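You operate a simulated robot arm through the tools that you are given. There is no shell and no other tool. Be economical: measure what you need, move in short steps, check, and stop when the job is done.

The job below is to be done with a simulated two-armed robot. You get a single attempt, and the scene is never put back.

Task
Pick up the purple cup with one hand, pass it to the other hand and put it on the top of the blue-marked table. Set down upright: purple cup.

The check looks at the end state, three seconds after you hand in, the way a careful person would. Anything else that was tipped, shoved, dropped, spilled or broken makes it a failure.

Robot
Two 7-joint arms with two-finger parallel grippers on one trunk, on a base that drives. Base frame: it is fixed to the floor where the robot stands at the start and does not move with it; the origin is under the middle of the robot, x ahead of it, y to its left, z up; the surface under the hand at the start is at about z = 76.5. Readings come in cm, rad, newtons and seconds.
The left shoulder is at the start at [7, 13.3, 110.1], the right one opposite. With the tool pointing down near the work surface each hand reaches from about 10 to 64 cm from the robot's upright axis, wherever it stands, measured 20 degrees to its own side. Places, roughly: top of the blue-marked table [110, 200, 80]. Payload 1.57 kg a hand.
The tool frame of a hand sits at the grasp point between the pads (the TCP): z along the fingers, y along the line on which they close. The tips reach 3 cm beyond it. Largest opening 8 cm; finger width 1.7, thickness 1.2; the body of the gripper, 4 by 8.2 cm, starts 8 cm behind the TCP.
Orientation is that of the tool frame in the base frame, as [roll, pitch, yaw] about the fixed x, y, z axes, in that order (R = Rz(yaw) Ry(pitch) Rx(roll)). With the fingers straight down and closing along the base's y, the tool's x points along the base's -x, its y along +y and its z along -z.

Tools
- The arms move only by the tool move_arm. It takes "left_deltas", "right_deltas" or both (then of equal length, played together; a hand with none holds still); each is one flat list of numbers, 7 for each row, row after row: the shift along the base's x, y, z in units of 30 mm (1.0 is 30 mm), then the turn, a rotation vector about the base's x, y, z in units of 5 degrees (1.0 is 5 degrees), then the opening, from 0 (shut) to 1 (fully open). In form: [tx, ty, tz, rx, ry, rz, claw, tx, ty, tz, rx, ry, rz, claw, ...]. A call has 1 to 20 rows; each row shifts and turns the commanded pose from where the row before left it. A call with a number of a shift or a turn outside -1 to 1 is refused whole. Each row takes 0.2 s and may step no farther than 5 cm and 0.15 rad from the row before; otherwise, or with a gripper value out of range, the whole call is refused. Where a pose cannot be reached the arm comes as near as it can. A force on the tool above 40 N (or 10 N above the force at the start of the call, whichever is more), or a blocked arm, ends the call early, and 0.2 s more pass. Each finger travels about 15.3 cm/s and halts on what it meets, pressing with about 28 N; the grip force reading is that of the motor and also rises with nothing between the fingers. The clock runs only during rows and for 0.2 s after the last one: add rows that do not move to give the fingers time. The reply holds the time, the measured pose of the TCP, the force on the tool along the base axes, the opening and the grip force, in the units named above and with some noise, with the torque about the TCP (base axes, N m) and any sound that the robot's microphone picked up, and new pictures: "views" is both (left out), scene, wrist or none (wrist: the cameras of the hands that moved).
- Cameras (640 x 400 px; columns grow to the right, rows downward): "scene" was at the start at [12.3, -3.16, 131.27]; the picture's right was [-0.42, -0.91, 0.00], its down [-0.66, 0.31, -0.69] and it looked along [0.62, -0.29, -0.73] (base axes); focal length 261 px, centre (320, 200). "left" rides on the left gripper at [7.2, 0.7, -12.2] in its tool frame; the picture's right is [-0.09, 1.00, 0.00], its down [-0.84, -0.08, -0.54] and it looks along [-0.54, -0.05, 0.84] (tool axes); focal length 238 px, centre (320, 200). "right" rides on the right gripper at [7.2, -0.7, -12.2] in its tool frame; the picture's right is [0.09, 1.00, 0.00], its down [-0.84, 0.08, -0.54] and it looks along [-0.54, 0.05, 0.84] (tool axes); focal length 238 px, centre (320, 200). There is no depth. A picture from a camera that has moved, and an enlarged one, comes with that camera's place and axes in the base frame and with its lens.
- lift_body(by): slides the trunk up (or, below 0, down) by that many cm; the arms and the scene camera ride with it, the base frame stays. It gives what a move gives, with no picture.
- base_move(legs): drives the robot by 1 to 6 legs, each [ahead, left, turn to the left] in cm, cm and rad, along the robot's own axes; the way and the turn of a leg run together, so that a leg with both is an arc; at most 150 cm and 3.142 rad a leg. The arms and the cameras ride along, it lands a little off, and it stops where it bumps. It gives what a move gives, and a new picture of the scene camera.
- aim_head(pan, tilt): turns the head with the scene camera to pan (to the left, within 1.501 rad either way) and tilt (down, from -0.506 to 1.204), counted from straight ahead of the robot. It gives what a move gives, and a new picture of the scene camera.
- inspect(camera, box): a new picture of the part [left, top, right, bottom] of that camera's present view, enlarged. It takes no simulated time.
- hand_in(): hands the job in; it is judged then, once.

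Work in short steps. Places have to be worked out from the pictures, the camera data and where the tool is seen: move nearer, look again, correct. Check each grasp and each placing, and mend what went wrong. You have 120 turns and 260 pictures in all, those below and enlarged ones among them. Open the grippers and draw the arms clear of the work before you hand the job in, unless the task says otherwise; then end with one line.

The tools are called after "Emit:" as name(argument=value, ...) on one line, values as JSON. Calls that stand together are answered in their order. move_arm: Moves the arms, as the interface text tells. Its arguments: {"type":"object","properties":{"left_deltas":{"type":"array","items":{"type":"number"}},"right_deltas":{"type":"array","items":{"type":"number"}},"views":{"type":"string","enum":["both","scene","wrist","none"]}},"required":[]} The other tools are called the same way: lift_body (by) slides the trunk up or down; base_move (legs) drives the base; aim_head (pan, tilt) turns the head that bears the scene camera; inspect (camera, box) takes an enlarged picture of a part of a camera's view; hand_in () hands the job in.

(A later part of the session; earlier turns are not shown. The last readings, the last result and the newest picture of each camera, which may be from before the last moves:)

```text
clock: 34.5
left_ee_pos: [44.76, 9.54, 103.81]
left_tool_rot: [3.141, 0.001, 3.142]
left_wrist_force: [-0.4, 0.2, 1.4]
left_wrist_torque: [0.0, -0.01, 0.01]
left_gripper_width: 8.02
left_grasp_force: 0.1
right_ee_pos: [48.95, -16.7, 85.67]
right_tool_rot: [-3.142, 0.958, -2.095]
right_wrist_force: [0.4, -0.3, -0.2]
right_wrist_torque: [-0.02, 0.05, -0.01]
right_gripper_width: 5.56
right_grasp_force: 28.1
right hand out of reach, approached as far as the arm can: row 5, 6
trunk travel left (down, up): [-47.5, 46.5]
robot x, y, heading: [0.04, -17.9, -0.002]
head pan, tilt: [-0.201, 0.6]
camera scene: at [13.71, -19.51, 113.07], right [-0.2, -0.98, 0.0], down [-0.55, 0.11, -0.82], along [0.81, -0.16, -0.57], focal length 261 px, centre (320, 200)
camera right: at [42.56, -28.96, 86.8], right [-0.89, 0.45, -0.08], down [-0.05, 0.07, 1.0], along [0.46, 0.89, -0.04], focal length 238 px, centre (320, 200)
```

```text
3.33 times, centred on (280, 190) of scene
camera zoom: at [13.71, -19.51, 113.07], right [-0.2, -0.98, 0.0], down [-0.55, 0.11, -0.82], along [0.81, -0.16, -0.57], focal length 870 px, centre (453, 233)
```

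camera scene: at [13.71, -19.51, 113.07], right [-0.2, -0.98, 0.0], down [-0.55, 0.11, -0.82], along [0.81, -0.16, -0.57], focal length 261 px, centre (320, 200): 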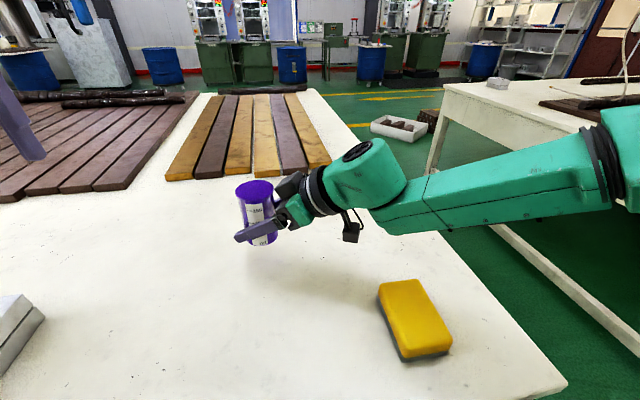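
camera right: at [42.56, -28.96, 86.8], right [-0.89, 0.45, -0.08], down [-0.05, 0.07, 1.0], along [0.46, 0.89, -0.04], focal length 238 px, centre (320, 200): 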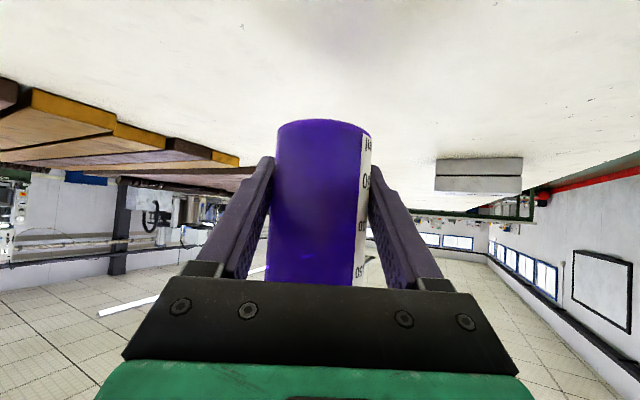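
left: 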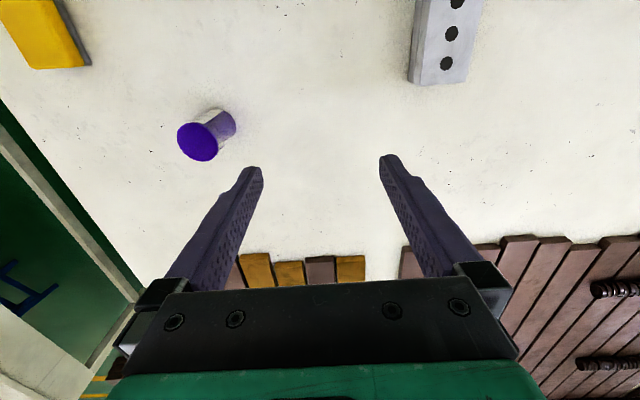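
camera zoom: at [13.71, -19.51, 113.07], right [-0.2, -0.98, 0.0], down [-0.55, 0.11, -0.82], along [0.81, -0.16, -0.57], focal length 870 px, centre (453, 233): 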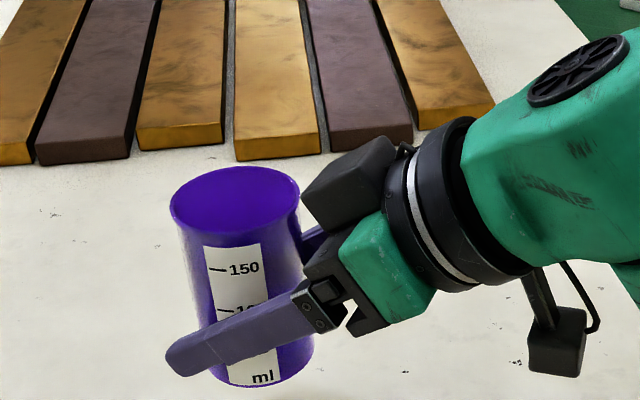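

The cup is held upright at [48.9, -16.6], with its rim at about z = 91. I now yaw the left hand by -120° where it stands, so it closes across the same sides as the right fingers (but higher) and its housing stays clear of the right gripper.

Emit:
move_arm(left_deltas=[0, 0, 0, 0, 0, -1, 1, 0, 0, 0, 0, 0, -1, 1, 0, 0, 0, 0, 0, -1, 1, 0, 0, 0, 0, 0, -1, 1, 0, 0, 0, 0, 0, -1, 1, 0, 0, 0, 0, 0, -1, 1, 0, 0, 0, 0, 0, -1, 1, 0, 0, 0, 0, 0, -1, 1, 0, 0, 0, 0, 0, -1, 1, 0, 0, 0, 0, 0, -1, 1, 0, 0, 0, 0, 0, -1, 1, 0, 0, 0, 0, 0, -1, 1, 0, 0, 0, 0, 0, -1, 1, 0, 0, 0, 0, 0, -1, 1, 0, 0, 0, 0, 0, -1, 1, 0, 0, 0, 0, 0, -1, 1, 0, 0, 0, 0, 0, -1, 1, 0, 0, 0, 0, 0, -1, 1, 0, 0, 0, 0, 0, -1, 1, 0, 0, 0, 0, 0, -1, 1], views="none")

Emit:
aim_head(pan=0.0, tilt=0.45)

```text
clock: 38.7
left_ee_pos: [45.03, 9.54, 103.83]
left_tool_rot: [3.141, 0.001, 1.397]
left_wrist_force: [-0.2, -0.4, 0.0]
left_wrist_torque: [0.02, -0.04, 0.02]
left_gripper_width: 7.99
left_grasp_force: 0.0
right_ee_pos: [49.04, -16.51, 85.62]
right_tool_rot: [-3.141, 0.957, -2.095]
right_wrist_force: [-0.1, -0.5, -0.5]
right_wrist_torque: [0.01, -0.01, 0.01]
right_gripper_width: 5.56
right_grasp_force: 27.9
trunk travel left (down, up): [-47.5, 46.5]
robot x, y, heading: [-0.25, -17.89, -0.005]
head pan, tilt: [-0.201, 0.6]
```

```text
clock: 39.4
left_ee_pos: [44.91, 9.55, 103.69]
left_tool_rot: [3.14, -0.002, 1.399]
left_wrist_force: [-0.5, -1.5, -0.3]
left_wrist_torque: [0.01, 0.05, 0.0]
left_gripper_width: 8.02
left_grasp_force: 0.1
right_ee_pos: [49.04, -16.55, 85.63]
right_tool_rot: [3.141, 0.958, -2.095]
right_wrist_force: [0.2, -0.2, 0.8]
right_wrist_torque: [0.01, 0.05, 0.02]
right_gripper_width: 5.57
right_grasp_force: 27.8
trunk travel left (down, up): [-47.5, 46.5]
robot x, y, heading: [-0.36, -17.82, -0.002]
head pan, tilt: [0.0, 0.45]
camera scene: at [14.24, -17.75, 114.42], right [0.0, -1.0, 0.0], down [-0.44, 0.0, -0.9], along [0.9, 0.0, -0.44], focal length 261 px, centre (320, 200)
```

scene: 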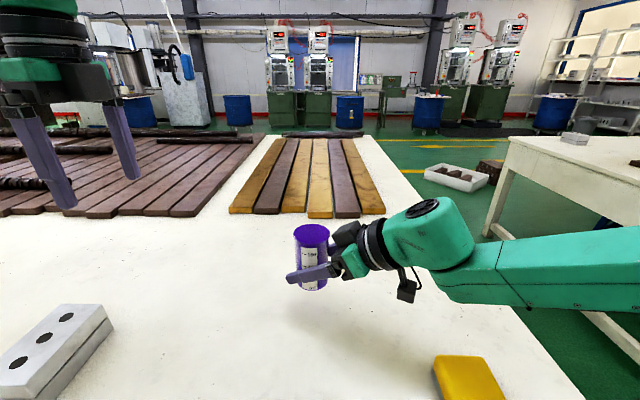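

The cup is still upright and full. I move the left hand over it at z = 104 and finish the yaw.

Emit:
move_arm(left_deltas=[0.148, -0.96, 0, 0, 0, -1, 1, 0.148, -0.96, 0, 0, 0, -1, 1, 0.148, -0.96, 0, 0, 0, -1, 1, 0.148, -0.96, 0, 0, 0, -1, 1, 0.148, -0.96, 0, 0, 0, 0, 1, 0.148, -0.96, 0, 0, 0, 0, 1, 0.148, -0.96, 0, 0, 0, 0, 1, 0.148, -0.96, 0, 0, 0, 0, 1, 0.148, -0.96, 0, 0, 0, 0, 1, 0, 0, 0, 0, 0, 0, 1])

```text
clock: 41.6
left_ee_pos: [46.51, -8.02, 103.9]
left_tool_rot: [3.136, -0.007, 1.043]
left_wrist_force: [-0.6, 0.5, 0.0]
left_wrist_torque: [-0.01, 0.01, 0.02]
left_gripper_width: 8.0
left_grasp_force: 0.0
left hand out of reach, approached as far as the arm can: row 6, 7, 8, 9
right_ee_pos: [48.97, -16.48, 85.61]
right_tool_rot: [-3.141, 0.959, -2.096]
right_wrist_force: [-0.1, -0.1, -0.5]
right_wrist_torque: [-0.02, 0.0, 0.02]
right_gripper_width: 5.57
right_grasp_force: 27.9
trunk travel left (down, up): [-47.5, 46.5]
robot x, y, heading: [0.11, -18.09, -0.003]
head pan, tilt: [0.0, 0.45]
camera scene: at [14.23, -17.78, 114.43], right [0.0, -1.0, 0.0], down [-0.44, 0.0, -0.9], along [0.9, 0.0, -0.44], focal length 261 px, centre (320, 200)
camera left: at [50.63, -2.41, 116.35], right [0.81, -0.58, 0.01], down [-0.49, -0.69, 0.54], along [-0.31, -0.44, -0.84], focal length 238 px, centre (320, 200)
```

scene: 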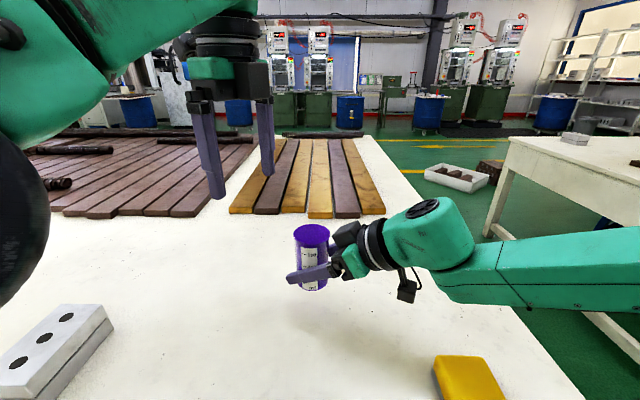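
left: 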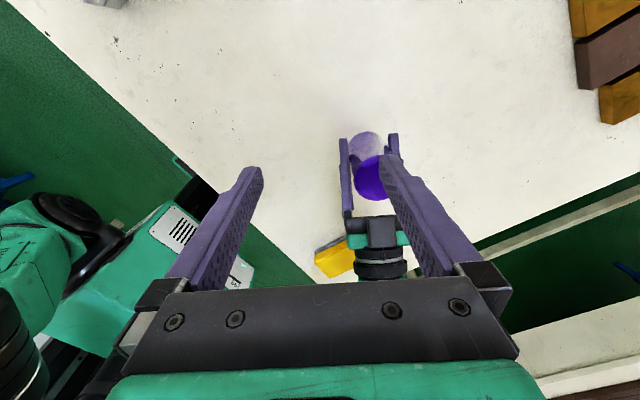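

The left arm limits at this yaw so far across. I'll turn both hands +30°: the right then points along +y and the left closes along x (only -90° of yaw). I also bring the cup slowly back toward the robot.

Emit:
move_arm(right_deltas=[-0.05, 0.02, 0, 0, 0, 0.25, 0.55, -0.1, 0.04, 0, 0, 0, 0.5, 0.55, -0.17, 0.06, 0, 0, 0, 0.5, 0.55, -0.2, 0.06, 0, 0, 0, 0.5, 0.55, -0.2, 0.06, 0, 0, 0, 0.5, 0.55, -0.2, 0.06, 0, 0, 0, 0.5, 0.55, -0.2, 0.06, 0, 0, 0, 0.5, 0.55, -0.2, 0.06, 0, 0, 0, 0.5, 0.55, -0.2, 0.06, 0, 0, 0, 0.5, 0.55, -0.2, 0.06, 0, 0, 0, 0.5, 0.55, -0.15, 0.04, 0, 0, 0, 0.5, 0.55, -0.1, 0.02, 0, 0, 0, 0.5, 0.55, -0.05, 0, 0, 0, 0, 0.25, 0.55, 0, 0, 0, 0, 0, 0, 0.55], left_deltas=[0, 0, 0, 0, 0, 0.5, 1, 0, 0, 0, 0, 0, 0.5, 1, 0, 0, 0, 0, 0, 0.5, 1, 0, 0, 0, 0, 0, 0.5, 1, 0, 0, 0, 0, 0, 0.5, 1, 0, 0, 0, 0, 0, 0.5, 1, 0, 0, 0, 0, 0, 0.5, 1, 0, 0, 0, 0, 0, 0.5, 1, 0, 0, 0, 0, 0, 0.5, 1, 0, 0, 0, 0, 0, 0.5, 1, 0, 0, 0, 0, 0, 0.5, 1, 0, 0, 0, 0, 0, 0.5, 1, 0, 0, 0, 0, 0, 0, 1, 0, 0, 0, 0, 0, 0, 1])

```text
clock: 44.6
left_ee_pos: [46.49, -7.95, 103.72]
left_tool_rot: [3.136, 0.001, 1.569]
left_wrist_force: [-0.4, -0.2, -0.2]
left_wrist_torque: [-0.03, 0.0, 0.01]
left_gripper_width: 8.0
left_grasp_force: 0.1
right_ee_pos: [43.01, -14.8, 85.68]
right_tool_rot: [-3.14, 0.959, -1.57]
right_wrist_force: [-0.2, 0.3, -0.7]
right_wrist_torque: [-0.01, -0.02, -0.03]
right_gripper_width: 5.57
right_grasp_force: 27.7
trunk travel left (down, up): [-47.5, 46.5]
robot x, y, heading: [-0.12, -17.91, -0.002]
head pan, tilt: [0.0, 0.45]
camera scene: at [14.24, -17.74, 114.42], right [0.0, -1.0, 0.0], down [-0.44, 0.0, -0.9], along [0.9, 0.0, -0.44], focal length 261 px, centre (320, 200)
camera right: at [43.68, -28.74, 86.85], right [-1.0, -0.05, -0.08], down [-0.08, 0.04, 1.0], along [-0.05, 1.0, -0.04], focal length 238 px, centre (320, 200)
camera left: at [47.12, -0.96, 116.18], right [1.0, -0.09, 0.0], down [-0.08, -0.84, 0.54], along [-0.05, -0.54, -0.84], focal length 238 px, centre (320, 200)
```

scene: 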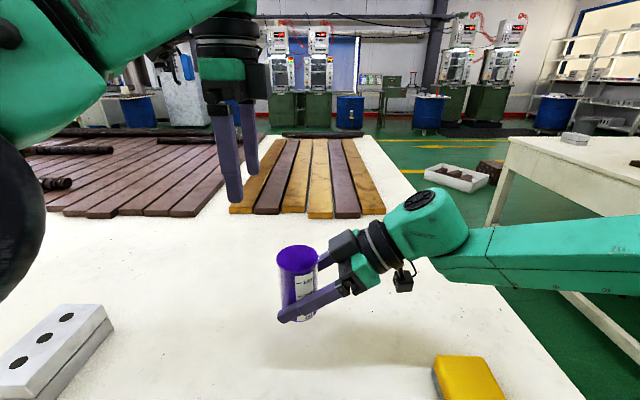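
right: 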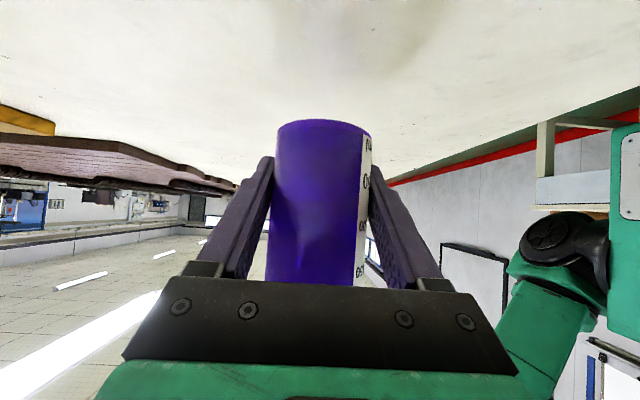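
left: 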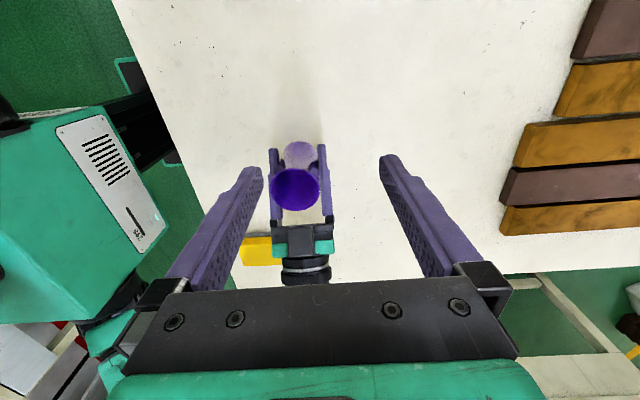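

The cup centre, from the left camera, is at [43.0, -15.0]. I move the left hand over it at z of about 101.

Emit:
move_arm(left_deltas=[-0.29, -0.58, -0.2, 0, 0, 0, 1, -0.29, -0.58, -0.2, 0, 0, 0, 1, -0.29, -0.58, -0.2, 0, 0, 0, 1, -0.29, -0.58, -0.2, 0, 0, 0, 1, 0, 0, 0, 0, 0, 0, 1])

```text
clock: 45.8
left_ee_pos: [43.05, -15.1, 101.64]
left_tool_rot: [-3.141, 0.002, 1.572]
left_wrist_force: [0.4, -0.3, -0.1]
left_wrist_torque: [0.02, 0.03, -0.01]
left_gripper_width: 7.98
left_grasp_force: 0.1
right_ee_pos: [42.89, -14.74, 85.62]
right_tool_rot: [-3.141, 0.959, -1.57]
right_wrist_force: [0.0, 0.0, -1.0]
right_wrist_torque: [-0.02, -0.01, -0.01]
right_gripper_width: 5.54
right_grasp_force: 27.7
trunk travel left (down, up): [-47.5, 46.5]
robot x, y, heading: [0.0, -17.99, -0.0]
head pan, tilt: [0.0, 0.45]
camera scene: at [14.23, -17.73, 114.43], right [0.0, -1.0, 0.0], down [-0.44, 0.0, -0.9], along [0.9, 0.0, -0.44], focal length 261 px, centre (320, 200)
camera left: at [43.75, -7.96, 113.92], right [1.0, -0.09, 0.0], down [-0.08, -0.84, 0.54], along [-0.05, -0.54, -0.84], focal length 238 px, centre (320, 200)
```

scene: 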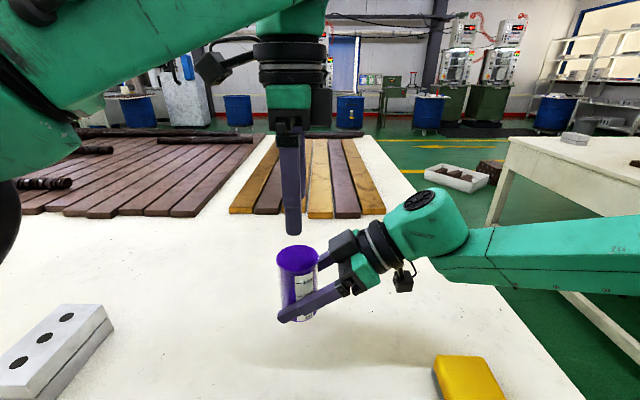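
left: 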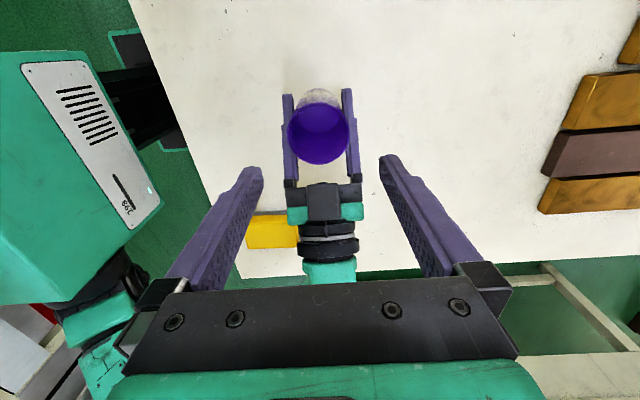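

It is aligned within about 0.2 cm. I descend partway, to z of about 95.5, and check.

Emit:
move_arm(left_deltas=[0, 0.08, -0.4, 0, 0, 0, 1, 0, 0, -0.4, 0, 0, 0, 1, 0, 0, -0.4, 0, 0, 0, 1, 0, 0, -0.4, 0, 0, 0, 1, 0, 0, -0.4, 0, 0, 0, 1, 0, 0, 0, 0, 0, 0, 1])

Emit:
inspect(camera="scene", box=[220, 130, 420, 340])

```text
clock: 47.2
left_ee_pos: [42.99, -14.98, 95.55]
left_tool_rot: [-3.141, 0.001, 1.571]
left_wrist_force: [-0.7, -0.1, 0.2]
left_wrist_torque: [-0.02, 0.02, -0.01]
left_gripper_width: 8.0
left_grasp_force: 0.0
right_ee_pos: [42.85, -14.82, 85.64]
right_tool_rot: [-3.139, 0.958, -1.571]
right_wrist_force: [0.2, -0.2, -0.2]
right_wrist_torque: [0.0, 0.01, -0.01]
right_gripper_width: 5.56
right_grasp_force: 28.2
trunk travel left (down, up): [-47.5, 46.5]
robot x, y, heading: [-0.27, -17.96, 0.006]
head pan, tilt: [0.0, 0.45]
camera scene: at [14.22, -17.75, 114.43], right [0.0, -1.0, 0.0], down [-0.44, 0.0, -0.9], along [0.9, 0.0, -0.44], focal length 261 px, centre (320, 200)
camera left: at [43.8, -7.75, 107.84], right [1.0, -0.09, 0.0], down [-0.08, -0.84, 0.54], along [-0.05, -0.54, -0.84], focal length 238 px, centre (320, 200)
```

scene: 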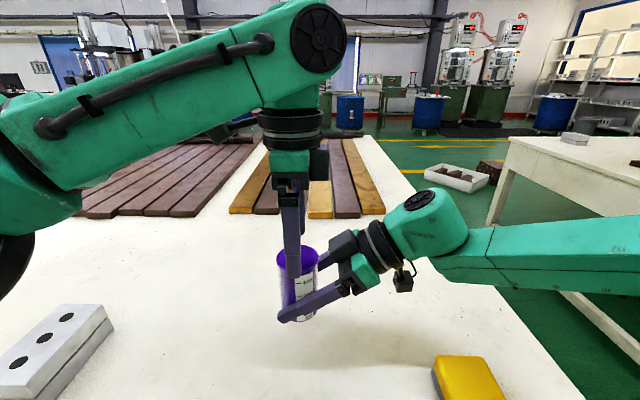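
left: 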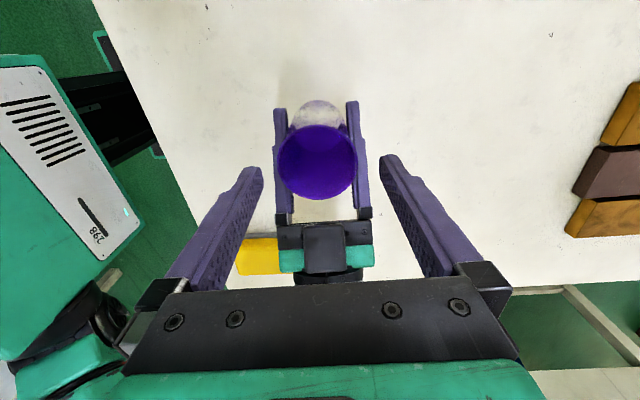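

```text
1.90 times, centred on (320, 235) of scene
camera zoom: at [14.22, -17.75, 114.43], right [0.0, -1.0, 0.0], down [-0.44, 0.0, -0.9], along [0.9, 0.0, -0.44], focal length 497 px, centre (320, 133)
```

zoom: 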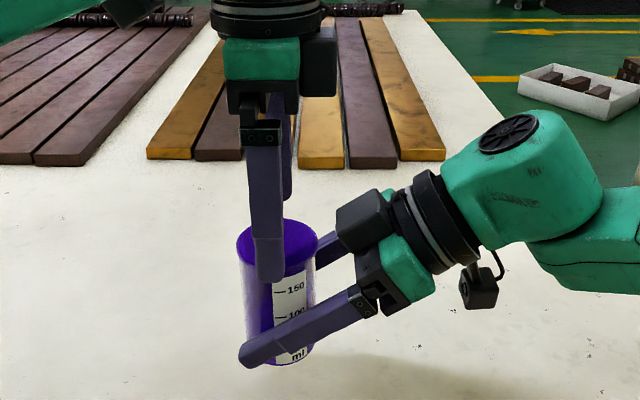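

The clearances look fine. I descend to z of about 91.2, with the tips roughly 3 cm below the rim.

Emit:
move_arm(left_deltas=[0, 0, -0.3, 0, 0, 0, 1, 0, 0, -0.3, 0, 0, 0, 1, 0, 0, -0.3, 0, 0, 0, 1, 0, 0, -0.3, 0, 0, 0, 1, -0.02, 0, -0.23, 0, 0, 0, 1, 0, 0, 0, 0, 0, 0, 1])

Emit:
inspect(camera="scene", box=[220, 130, 420, 340])

```text
clock: 48.6
left_ee_pos: [43.04, -14.83, 91.27]
left_tool_rot: [-3.141, -0.002, 1.573]
left_wrist_force: [-0.7, 0.6, 0.0]
left_wrist_torque: [-0.01, 0.0, -0.02]
left_gripper_width: 7.99
left_grasp_force: 0.1
right_ee_pos: [42.95, -14.79, 85.71]
right_tool_rot: [-3.141, 0.959, -1.57]
right_wrist_force: [-0.2, 0.0, -0.5]
right_wrist_torque: [0.0, 0.0, -0.02]
right_gripper_width: 5.56
right_grasp_force: 27.6
trunk travel left (down, up): [-47.5, 46.5]
robot x, y, heading: [-0.19, -17.91, -0.002]
head pan, tilt: [0.0, 0.45]
camera scene: at [14.23, -17.75, 114.43], right [0.0, -1.0, 0.0], down [-0.44, 0.0, -0.9], along [0.9, 0.0, -0.44], focal length 261 px, centre (320, 200)
camera left: at [43.71, -7.74, 103.59], right [1.0, -0.09, 0.0], down [-0.08, -0.84, 0.54], along [-0.05, -0.54, -0.84], focal length 238 px, centre (320, 200)
```

scene: 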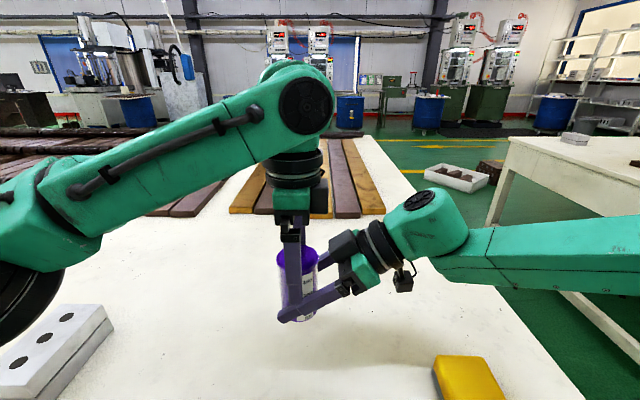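
left: 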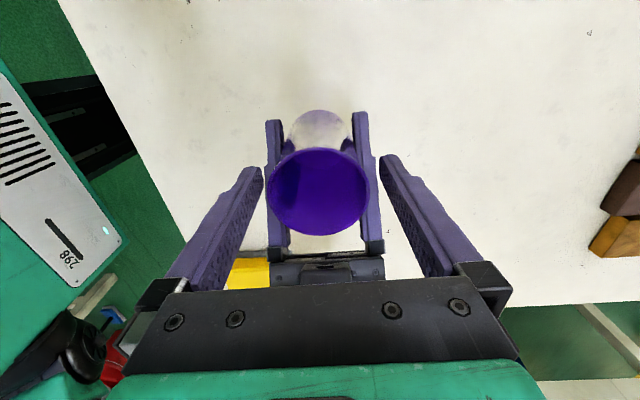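

```text
1.90 times, centred on (320, 235) of scene
camera zoom: at [14.23, -17.75, 114.43], right [0.0, -1.0, 0.0], down [-0.44, 0.0, -0.9], along [0.9, 0.0, -0.44], focal length 497 px, centre (320, 133)
```

zoom: 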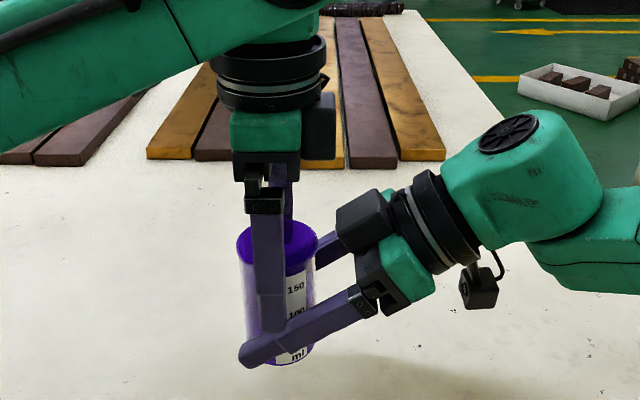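

Left tip and right finger are close, with no force showing. I raise the left hand 0.4 cm and close it gradually on the upper part of the cup.

Emit:
move_arm(left_deltas=[-0.02, 0, 0.13, 0, 0, 0, 0.95, 0, 0, 0, 0, 0, 0, 0.9, 0, 0, 0, 0, 0, 0, 0.86, 0, 0, 0, 0, 0, 0, 0.83, 0, 0, 0, 0, 0, 0, 0.8, 0, 0, 0, 0, 0, 0, 0.78, 0, 0, 0, 0, 0, 0, 0.76, 0, 0, 0, 0, 0, 0, 0.74, 0, 0, 0, 0, 0, 0, 0.72, 0, 0, 0, 0, 0, 0, 0.7, 0, 0, 0, 0, 0, 0, 0.66, 0, 0, 0, 0, 0, 0, 0.6, 0, 0, 0, 0, 0, 0, 0.55])

Emit:
inspect(camera="scene", box=[240, 200, 360, 340])

```text
clock: 51.4
left_ee_pos: [42.98, -14.82, 91.67]
left_tool_rot: [3.141, -0.001, 1.569]
left_wrist_force: [-4.4, 0.1, 0.3]
left_wrist_torque: [-0.04, 0.1, -0.02]
left_gripper_width: 5.7
left_grasp_force: 27.7
right_ee_pos: [42.91, -14.78, 85.62]
right_tool_rot: [-3.139, 0.96, -1.572]
right_wrist_force: [5.8, -0.8, -1.3]
right_wrist_torque: [0.0, 0.2, -0.01]
right_gripper_width: 5.55
right_grasp_force: 28.4
trunk travel left (down, up): [-47.5, 46.5]
robot x, y, heading: [0.05, -18.14, 0.005]
head pan, tilt: [0.0, 0.45]
camera scene: at [14.24, -17.74, 114.42], right [0.0, -1.0, 0.0], down [-0.44, 0.0, -0.9], along [0.9, 0.0, -0.44], focal length 261 px, centre (320, 200)
camera left: at [43.67, -7.76, 103.98], right [1.0, -0.09, 0.0], down [-0.08, -0.84, 0.54], along [-0.05, -0.54, -0.84], focal length 238 px, centre (320, 200)
```

scene: 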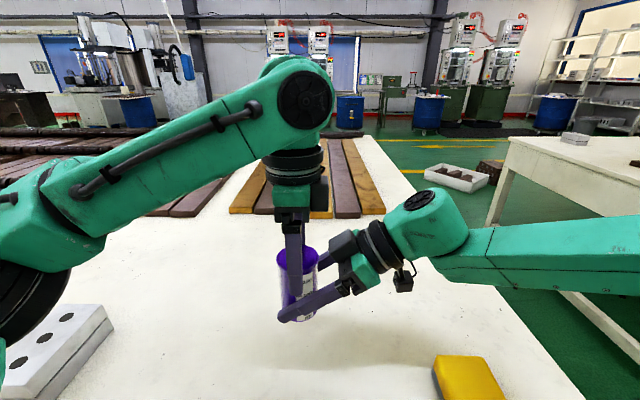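
left: 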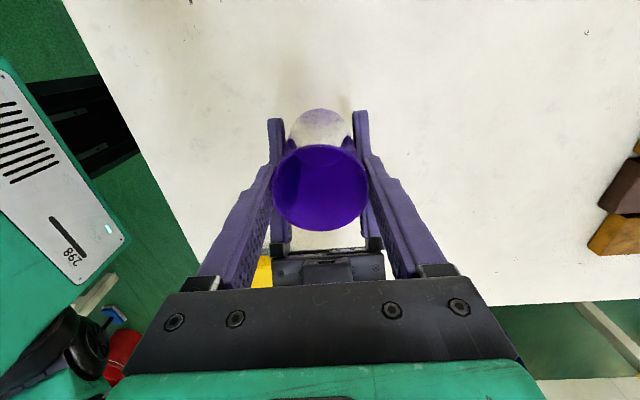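

```text
2.86 times, centred on (300, 270) of scene
camera zoom: at [14.24, -17.74, 114.42], right [0.0, -1.0, 0.0], down [-0.44, 0.0, -0.9], along [0.9, 0.0, -0.44], focal length 746 px, centre (377, 0)
```

zoom: 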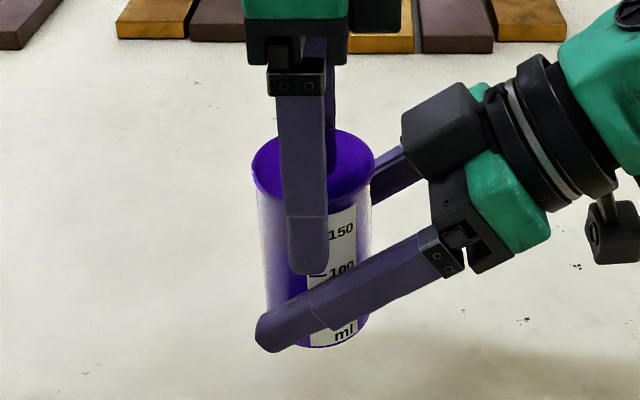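

Left grips at 5.7 cm with 28 N. I relax the small side load, open the right fingers gradually, and then check.

Emit:
move_arm(left_deltas=[-0.015, 0, 0, 0, 0, 0, 0.5, 0, 0, 0, 0, 0, 0, 0.5, 0, 0, 0, 0, 0, 0, 0.5, 0, 0, 0, 0, 0, 0, 0.5, 0, 0, 0, 0, 0, 0, 0.5, 0, 0, 0, 0, 0, 0, 0.5, 0, 0, 0, 0, 0, 0, 0.5, 0, 0, 0, 0, 0, 0, 0.5, 0, 0, 0, 0, 0, 0, 0.5], right_deltas=[0, 0, 0, 0, 0, 0, 0.6, 0, 0, 0, 0, 0, 0, 0.66, 0, 0, 0, 0, 0, 0, 0.69, 0, 0, 0, 0, 0, 0, 0.71, 0, 0, 0, 0, 0, 0, 0.74, 0, 0, 0, 0, 0, 0, 0.78, 0, 0, 0, 0, 0, 0, 0.82, 0, 0, 0, 0, 0, 0, 0.88, 0, 0, 0, 0, 0, 0, 0.88], views="scene")

Emit:
inspect(camera="scene", box=[240, 200, 360, 340])

```text
clock: 53.4
left_ee_pos: [42.93, -14.81, 91.55]
left_tool_rot: [-3.141, 0.001, 1.571]
left_wrist_force: [0.1, -0.4, 0.2]
left_wrist_torque: [0.01, 0.01, 0.01]
left_gripper_width: 5.7
left_grasp_force: 28.2
right_ee_pos: [42.87, -14.77, 85.67]
right_tool_rot: [3.141, 0.959, -1.57]
right_wrist_force: [-0.5, -0.3, -0.5]
right_wrist_torque: [0.01, 0.0, -0.03]
right_gripper_width: 7.04
right_grasp_force: 0.1
trunk travel left (down, up): [-47.5, 46.5]
robot x, y, heading: [-0.12, -17.89, 0.0]
head pan, tilt: [0.0, 0.45]
camera scene: at [14.24, -17.74, 114.42], right [0.0, -1.0, 0.0], down [-0.44, 0.0, -0.9], along [0.9, 0.0, -0.44], focal length 261 px, centre (320, 200)
```

scene: 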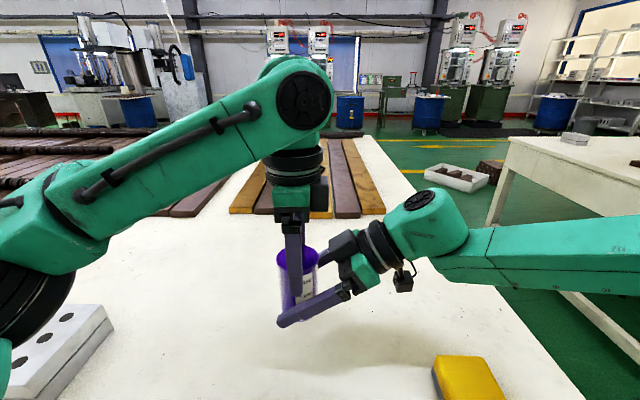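

```text
2.86 times, centred on (300, 270) of scene
camera zoom: at [14.24, -17.74, 114.42], right [0.0, -1.0, 0.0], down [-0.44, 0.0, -0.9], along [0.9, 0.0, -0.44], focal length 746 px, centre (377, 0)
```

zoom: 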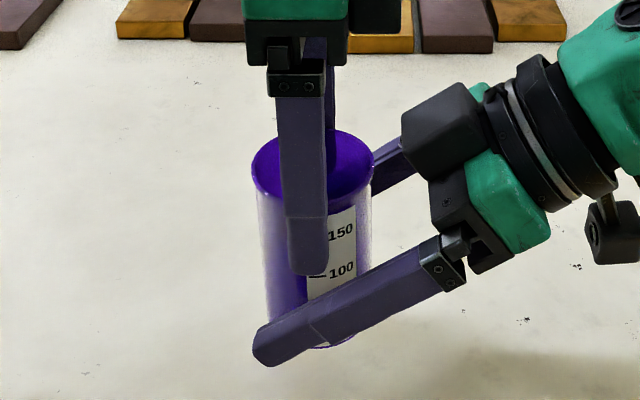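

The left hand now holds the cup alone, with the right fingers open. I withdraw the right hand along -y.

Emit:
move_arm(right_deltas=[0, -0.4, 0, 0, 0, 0, 0.9, 0, -0.7, 0, 0, 0, 0, 0.9, 0, -0.7, 0, 0, 0, 0, 0.9, 0, -0.7, 0, 0, 0, 0, 0.9, 0, -0.7, 0.3, 0, 0, 0, 0.9, 0, -0.7, 0.5, 0, 0, 0, 0.9, 0, -0.7, 0.5, 0, 0, 0, 0.9, 0, 0, 0, 0, 0, 0, 0.9], views="scene")

```text
clock: 55.2
left_ee_pos: [42.91, -14.92, 91.62]
left_tool_rot: [3.141, 0.001, 1.571]
left_wrist_force: [-1.0, 0.1, 0.3]
left_wrist_torque: [0.01, -0.01, 0.02]
left_gripper_width: 5.68
left_grasp_force: 27.6
right_ee_pos: [42.85, -28.61, 89.51]
right_tool_rot: [-3.141, 0.959, -1.573]
right_wrist_force: [0.3, 0.6, 0.0]
right_wrist_torque: [0.05, -0.05, 0.0]
right_gripper_width: 7.2
right_grasp_force: 0.0
trunk travel left (down, up): [-47.5, 46.5]
robot x, y, heading: [-0.1, -17.76, 0.004]
head pan, tilt: [0.0, 0.45]
camera scene: at [14.26, -17.72, 114.42], right [0.0, -1.0, 0.0], down [-0.44, 0.0, -0.9], along [0.9, 0.0, -0.44], focal length 261 px, centre (320, 200)
```

scene: 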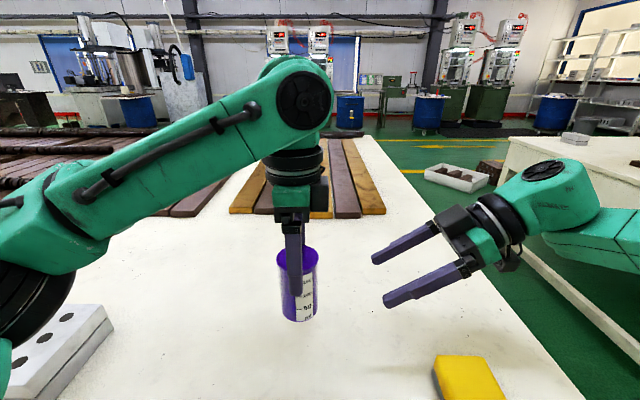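

Handover done: the left hand holds the cup upright. I raise the trunk 20 cm to clear everything before driving.

Emit:
lift_body(by=20)

Emit:
base_move(legs=[[-4, 0, 0]])

Emit:
inspect(camera="scene", box=[220, 200, 380, 340])

```text
clock: 57.4
left_ee_pos: [42.97, -14.92, 111.58]
left_tool_rot: [3.141, -0.001, 1.571]
left_wrist_force: [-0.4, 0.1, -0.2]
left_wrist_torque: [0.02, 0.01, -0.01]
left_gripper_width: 5.68
left_grasp_force: 28.3
right_ee_pos: [42.86, -28.63, 109.53]
right_tool_rot: [3.14, 0.958, -1.572]
right_wrist_force: [-0.1, -0.6, -0.1]
right_wrist_torque: [-0.01, 0.01, 0.0]
right_gripper_width: 7.19
right_grasp_force: 0.0
trunk travel left (down, up): [-67.5, 26.5]
robot x, y, heading: [0.0, -17.8, -0.001]
head pan, tilt: [0.0, 0.45]
```

```text
clock: 58.3
left_ee_pos: [39.33, -14.91, 111.26]
left_tool_rot: [-3.137, 0.0, 1.572]
left_wrist_force: [-0.3, 1.2, -1.4]
left_wrist_torque: [0.01, -0.02, 0.02]
left_gripper_width: 5.66
left_grasp_force: 27.8
right_ee_pos: [39.27, -28.61, 109.36]
right_tool_rot: [3.136, 0.958, -1.576]
right_wrist_force: [0.5, 0.5, 0.3]
right_wrist_torque: [0.02, 0.05, 0.02]
right_gripper_width: 7.22
right_grasp_force: 0.1
trunk travel left (down, up): [-67.5, 26.5]
robot x, y, heading: [-4.14, -18.08, 0.005]
head pan, tilt: [0.0, 0.45]
camera scene: at [10.74, -17.76, 134.35], right [0.0, -1.0, 0.0], down [-0.44, 0.0, -0.9], along [0.9, 0.0, -0.44], focal length 261 px, centre (320, 200)
```

scene: 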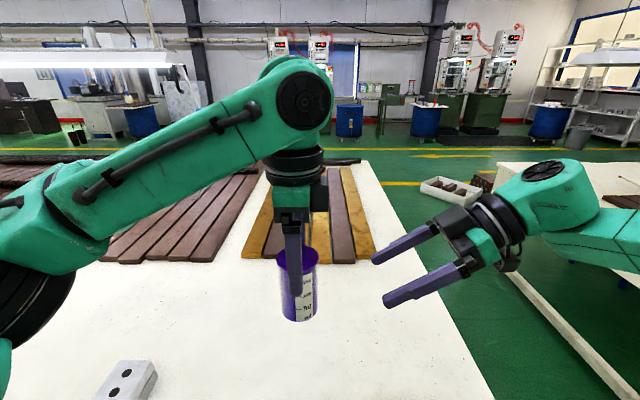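

```text
2.86 times, centred on (300, 270) of scene
camera zoom: at [10.74, -17.76, 134.35], right [0.0, -1.0, 0.0], down [-0.44, 0.0, -0.9], along [0.9, 0.0, -0.44], focal length 746 px, centre (377, 0)
```

zoom: 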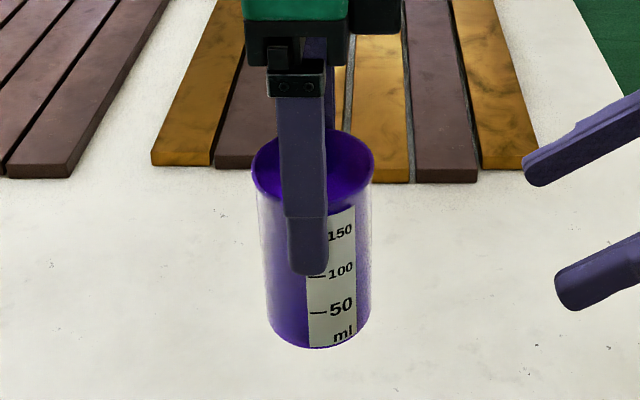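

Cup upright and stable. I drive left along the table in two stages; the first is 70 cm.

Emit:
base_move(legs=[[0, 70, 0]])

Emit:
aim_head(pan=1.2, tilt=0.45)

```text
clock: 62.1
left_ee_pos: [38.97, 54.45, 111.65]
left_tool_rot: [3.14, 0.001, 1.567]
left_wrist_force: [0.1, 0.3, -0.2]
left_wrist_torque: [0.01, -0.01, -0.01]
left_gripper_width: 5.66
left_grasp_force: 28.3
right_ee_pos: [38.93, 40.69, 109.55]
right_tool_rot: [3.141, 0.958, -1.576]
right_wrist_force: [0.4, -0.2, -0.2]
right_wrist_torque: [-0.04, 0.02, 0.05]
right_gripper_width: 7.21
right_grasp_force: 0.2
trunk travel left (down, up): [-67.5, 26.5]
robot x, y, heading: [-3.83, 51.53, -0.001]
head pan, tilt: [0.0, 0.45]
camera scene: at [10.34, 51.73, 134.42], right [0.0, -1.0, 0.0], down [-0.44, 0.0, -0.9], along [0.9, 0.0, -0.44], focal length 261 px, centre (320, 200)
```

scene: 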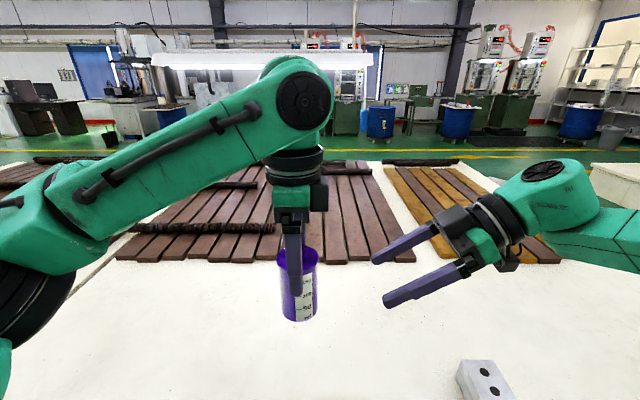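

```text
clock: 63.5
left_ee_pos: [39.12, 54.57, 111.65]
left_tool_rot: [3.141, 0.0, 1.566]
left_wrist_force: [0.1, 0.6, -0.1]
left_wrist_torque: [-0.03, -0.01, 0.0]
left_gripper_width: 5.64
left_grasp_force: 27.8
right_ee_pos: [39.0, 40.89, 109.47]
right_tool_rot: [-3.14, 0.957, -1.576]
right_wrist_force: [-0.7, 0.2, 0.6]
right_wrist_torque: [0.01, 0.0, 0.03]
right_gripper_width: 7.18
right_grasp_force: 0.0
trunk travel left (down, up): [-67.5, 26.5]
robot x, y, heading: [-4.25, 51.75, -0.005]
head pan, tilt: [1.201, 0.45]
camera scene: at [4.51, 60.36, 134.43], right [0.93, -0.37, 0.0], down [-0.16, -0.41, -0.9], along [0.33, 0.84, -0.44], focal length 261 px, centre (320, 200)
```

scene: 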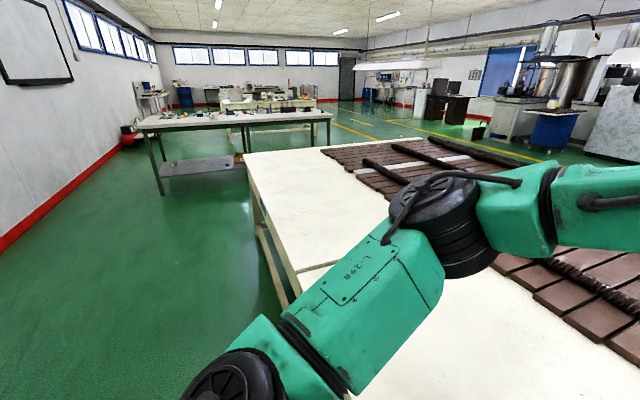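

The target place [110, 200] falls on the second white table, beyond the seam at y of about 125. I drive on left 125 cm to stand in front of it.

Emit:
base_move(legs=[[0, 125, 0]])

Emit:
aim_head(pan=0.35, tilt=0.6)

```text
clock: 69.8
left_ee_pos: [39.95, 179.1, 111.62]
left_tool_rot: [3.141, 0.001, 1.561]
left_wrist_force: [0.6, -0.6, -0.8]
left_wrist_torque: [0.01, 0.01, -0.01]
left_gripper_width: 5.64
left_grasp_force: 27.9
right_ee_pos: [39.81, 165.41, 109.57]
right_tool_rot: [3.141, 0.958, -1.584]
right_wrist_force: [-1.0, 0.5, -0.8]
right_wrist_torque: [0.0, -0.03, -0.02]
right_gripper_width: 7.2
right_grasp_force: 0.0
trunk travel left (down, up): [-67.5, 26.5]
robot x, y, heading: [-2.76, 176.56, -0.013]
head pan, tilt: [1.201, 0.45]
camera scene: at [5.5, 185.27, 134.43], right [0.93, -0.37, 0.0], down [-0.16, -0.4, -0.9], along [0.34, 0.84, -0.44], focal length 261 px, centre (320, 200)
```

scene: 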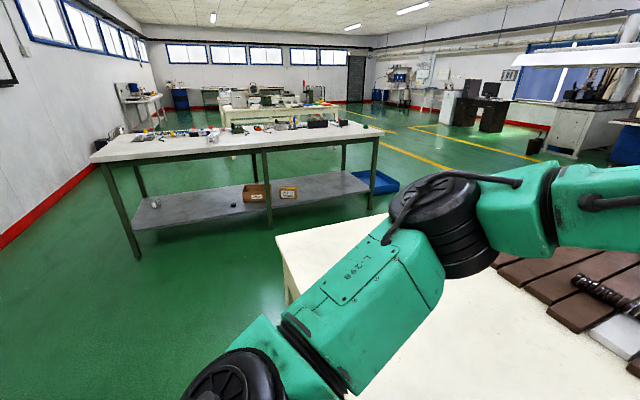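

```text
clock: 71.0
left_ee_pos: [39.98, 179.23, 111.83]
left_tool_rot: [-3.141, 0.001, 1.56]
left_wrist_force: [0.3, 0.3, -0.4]
left_wrist_torque: [-0.02, -0.01, -0.02]
left_gripper_width: 5.64
left_grasp_force: 27.9
right_ee_pos: [39.82, 165.33, 109.56]
right_tool_rot: [3.141, 0.958, -1.583]
right_wrist_force: [-0.5, -0.3, -0.5]
right_wrist_torque: [-0.01, 0.03, 0.01]
right_gripper_width: 7.19
right_grasp_force: 0.0
trunk travel left (down, up): [-67.5, 26.5]
robot x, y, heading: [-3.22, 176.35, -0.016]
head pan, tilt: [0.351, 0.6]
camera scene: at [10.41, 179.71, 133.07], right [0.33, -0.94, 0.0], down [-0.53, -0.19, -0.83], along [0.78, 0.28, -0.56], focal length 261 px, centre (320, 200)
```

scene: 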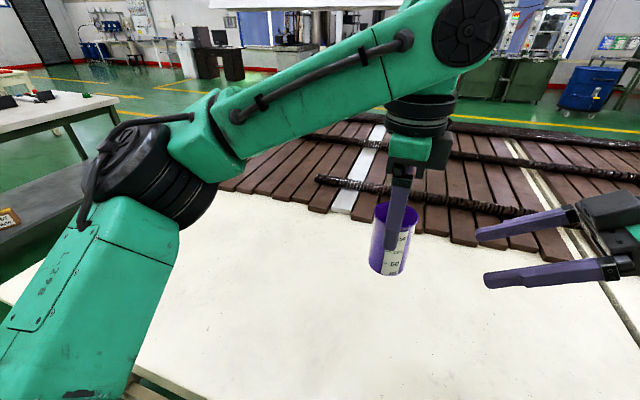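

The spot below the cup (about [40, 179]) is clear white tabletop on the target table. I check for the blue marking and lower the trunk 19 cm.

Emit:
inspect(camera="scene", box=[220, 100, 640, 360])

Emit:
lift_body(by=-19)

Emit:
aim_head(pan=0.0, tilt=0.5)

```text
1.52 times, centred on (430, 230) of scene
camera zoom: at [10.41, 179.71, 133.07], right [0.33, -0.94, 0.0], down [-0.53, -0.19, -0.83], along [0.78, 0.28, -0.56], focal length 398 px, centre (152, 154)
```

zoom: 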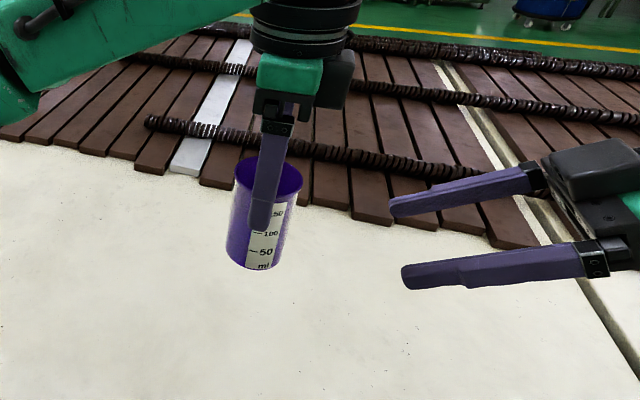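

```text
clock: 73.0
left_ee_pos: [40.01, 179.23, 92.44]
left_tool_rot: [-3.141, 0.0, 1.561]
left_wrist_force: [-0.8, 0.0, 0.0]
left_wrist_torque: [0.01, 0.03, -0.03]
left_gripper_width: 5.6
left_grasp_force: 27.7
right_ee_pos: [39.76, 165.49, 90.47]
right_tool_rot: [3.141, 0.958, -1.583]
right_wrist_force: [0.0, 0.9, -0.7]
right_wrist_torque: [0.0, 0.02, 0.0]
right_gripper_width: 7.2
right_grasp_force: 0.1
trunk travel left (down, up): [-48.5, 45.5]
robot x, y, heading: [-3.25, 176.9, -0.015]
head pan, tilt: [0.351, 0.6]
```

```text
clock: 73.9
left_ee_pos: [39.9, 179.16, 92.53]
left_tool_rot: [-3.141, 0.0, 1.561]
left_wrist_force: [0.6, 0.2, -0.4]
left_wrist_torque: [0.01, 0.02, 0.02]
left_gripper_width: 5.64
left_grasp_force: 28.1
right_ee_pos: [39.85, 165.46, 90.35]
right_tool_rot: [3.141, 0.959, -1.583]
right_wrist_force: [0.9, 0.3, 0.6]
right_wrist_torque: [0.01, -0.01, 0.02]
right_gripper_width: 7.2
right_grasp_force: 0.1
trunk travel left (down, up): [-48.5, 45.5]
robot x, y, heading: [-3.09, 176.79, -0.014]
head pan, tilt: [0.0, 0.499]
camera scene: at [11.18, 176.66, 114.98], right [-0.01, -1.0, 0.0], down [-0.48, 0.01, -0.88], along [0.88, -0.01, -0.48], focal length 261 px, centre (320, 200)
```

scene: 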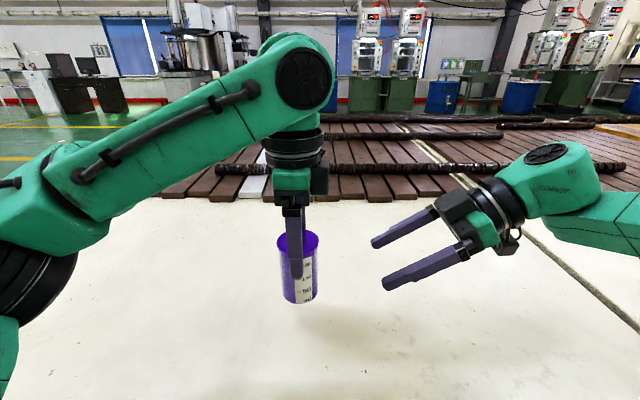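

The cup bottom is at about z = 83. I lower it slowly by 2.4 cm and check.

Emit:
move_arm(left_deltas=[0, 0, -0.1, 0, 0, 0, 0.5, 0, 0, -0.15, 0, 0, 0, 0.5, 0, 0, -0.15, 0, 0, 0, 0.5, 0, 0, -0.15, 0, 0, 0, 0.5, 0, 0, -0.15, 0, 0, 0, 0.5, 0, 0, -0.1, 0, 0, 0, 0.5, 0, 0, 0, 0, 0, 0, 0.5])

Emit:
inspect(camera="scene", box=[240, 220, 380, 340])

```text
clock: 75.5
left_ee_pos: [40.05, 179.24, 90.25]
left_tool_rot: [3.141, -0.001, 1.56]
left_wrist_force: [0.0, 0.4, -0.5]
left_wrist_torque: [0.0, -0.03, -0.02]
left_gripper_width: 5.63
left_grasp_force: 28.0
right_ee_pos: [39.75, 165.42, 90.33]
right_tool_rot: [-3.141, 0.958, -1.583]
right_wrist_force: [-0.2, 0.1, 0.0]
right_wrist_torque: [-0.04, 0.02, 0.02]
right_gripper_width: 7.2
right_grasp_force: 0.0
trunk travel left (down, up): [-48.5, 45.5]
robot x, y, heading: [-2.9, 176.65, -0.014]
head pan, tilt: [0.0, 0.499]
camera scene: at [11.18, 176.65, 114.98], right [-0.01, -1.0, 0.0], down [-0.48, 0.01, -0.88], along [0.88, -0.01, -0.48], focal length 261 px, centre (320, 200)
camera left: at [40.8, 186.29, 102.55], right [0.99, -0.1, 0.0], down [-0.09, -0.84, 0.54], along [-0.06, -0.54, -0.84], focal length 238 px, centre (320, 200)
```

scene: 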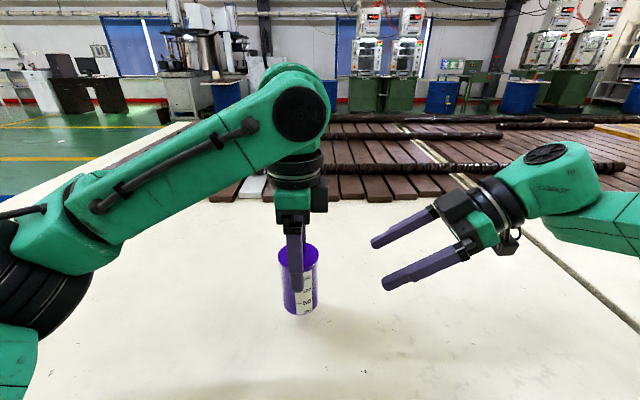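
left: 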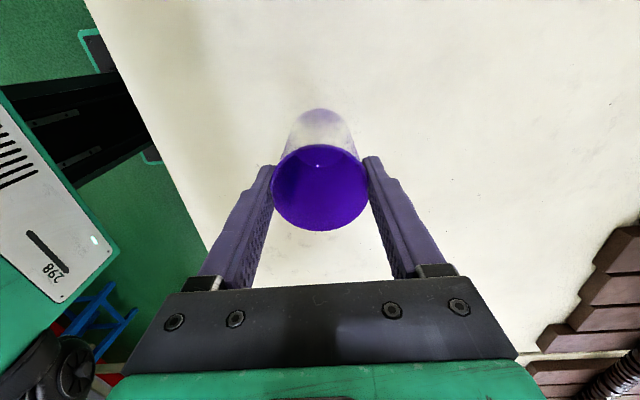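

```text
3.33 times, centred on (310, 280) of scene
camera zoom: at [11.18, 176.65, 114.98], right [-0.01, -1.0, 0.0], down [-0.48, 0.01, -0.88], along [0.88, -0.01, -0.48], focal length 870 px, centre (353, -67)
```

zoom: 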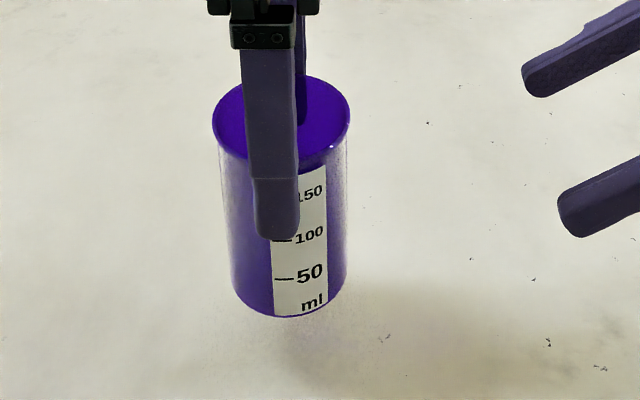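

Its shadow shows it is still above the surface. I lower it another 1.5 cm in small steps, watching the force.

Emit:
move_arm(left_deltas=[0, 0, -0.1, 0, 0, 0, 0.5, 0, 0, -0.1, 0, 0, 0, 0.5, 0, 0, -0.1, 0, 0, 0, 0.5, 0, 0, -0.1, 0, 0, 0, 0.5, 0, 0, -0.1, 0, 0, 0, 0.5, 0, 0, 0, 0, 0, 0, 0.5], views="none")

Emit:
inspect(camera="scene", box=[240, 220, 380, 340])

```text
clock: 76.9
left_ee_pos: [40.15, 179.16, 88.71]
left_tool_rot: [-3.141, 0.0, 1.56]
left_wrist_force: [0.2, 0.2, 0.9]
left_wrist_torque: [-0.01, 0.02, -0.02]
left_gripper_width: 5.59
left_grasp_force: 28.3
right_ee_pos: [39.78, 165.41, 90.52]
right_tool_rot: [3.141, 0.959, -1.584]
right_wrist_force: [-0.3, -0.2, 0.8]
right_wrist_torque: [-0.03, 0.03, 0.03]
right_gripper_width: 7.23
right_grasp_force: 0.0
trunk travel left (down, up): [-48.5, 45.5]
robot x, y, heading: [-2.87, 176.43, -0.013]
head pan, tilt: [0.0, 0.499]
```

```text
3.33 times, centred on (310, 280) of scene
camera zoom: at [11.17, 176.65, 114.98], right [-0.01, -1.0, 0.0], down [-0.48, 0.01, -0.88], along [0.88, -0.01, -0.48], focal length 870 px, centre (353, -67)
```

zoom: 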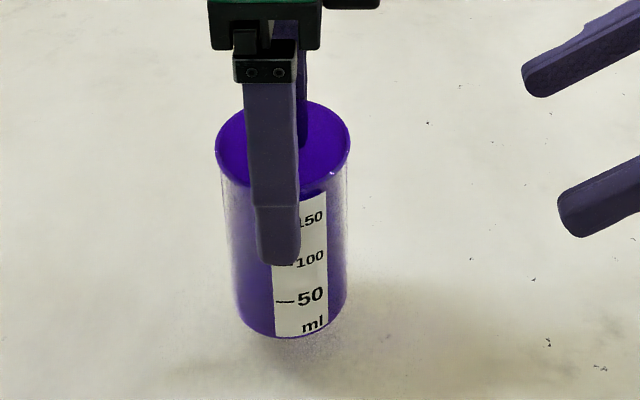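

It's still off the surface with a narrowing shadow gap. Next 1.5 cm, slowly.

Emit:
move_arm(left_deltas=[0, 0, -0.08, 0, 0, 0, 0.5, 0, 0, -0.08, 0, 0, 0, 0.5, 0, 0, -0.08, 0, 0, 0, 0.5, 0, 0, -0.08, 0, 0, 0, 0.5, 0, 0, -0.08, 0, 0, 0, 0.5, 0, 0, -0.08, 0, 0, 0, 0.5, 0, 0, 0, 0, 0, 0, 0.5], views="none")

Emit:
inspect(camera="scene", box=[240, 220, 380, 340])

```text
clock: 78.5
left_ee_pos: [40.14, 179.31, 87.34]
left_tool_rot: [3.141, -0.001, 1.559]
left_wrist_force: [0.2, 0.0, 0.5]
left_wrist_torque: [0.04, -0.02, 0.02]
left_gripper_width: 5.61
left_grasp_force: 28.1
right_ee_pos: [39.82, 165.6, 90.66]
right_tool_rot: [-3.14, 0.956, -1.584]
right_wrist_force: [-0.4, 0.0, 0.2]
right_wrist_torque: [-0.03, -0.04, 0.03]
right_gripper_width: 7.2
right_grasp_force: 0.2
trunk travel left (down, up): [-48.5, 45.5]
robot x, y, heading: [-3.52, 176.81, -0.006]
head pan, tilt: [0.0, 0.499]
```

```text
3.33 times, centred on (310, 280) of scene
camera zoom: at [11.17, 176.65, 114.98], right [-0.01, -1.0, 0.0], down [-0.48, 0.01, -0.88], along [0.88, -0.01, -0.48], focal length 870 px, centre (353, -67)
```

zoom: 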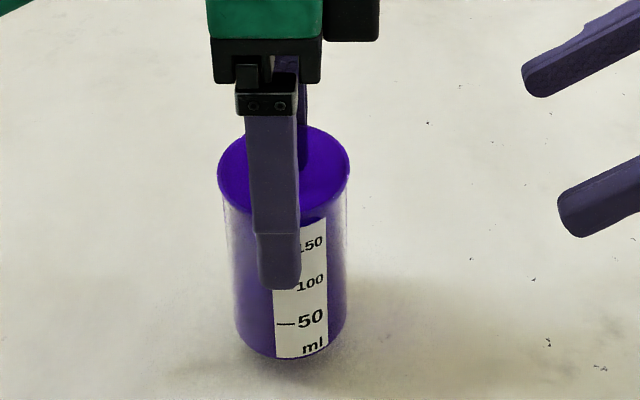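

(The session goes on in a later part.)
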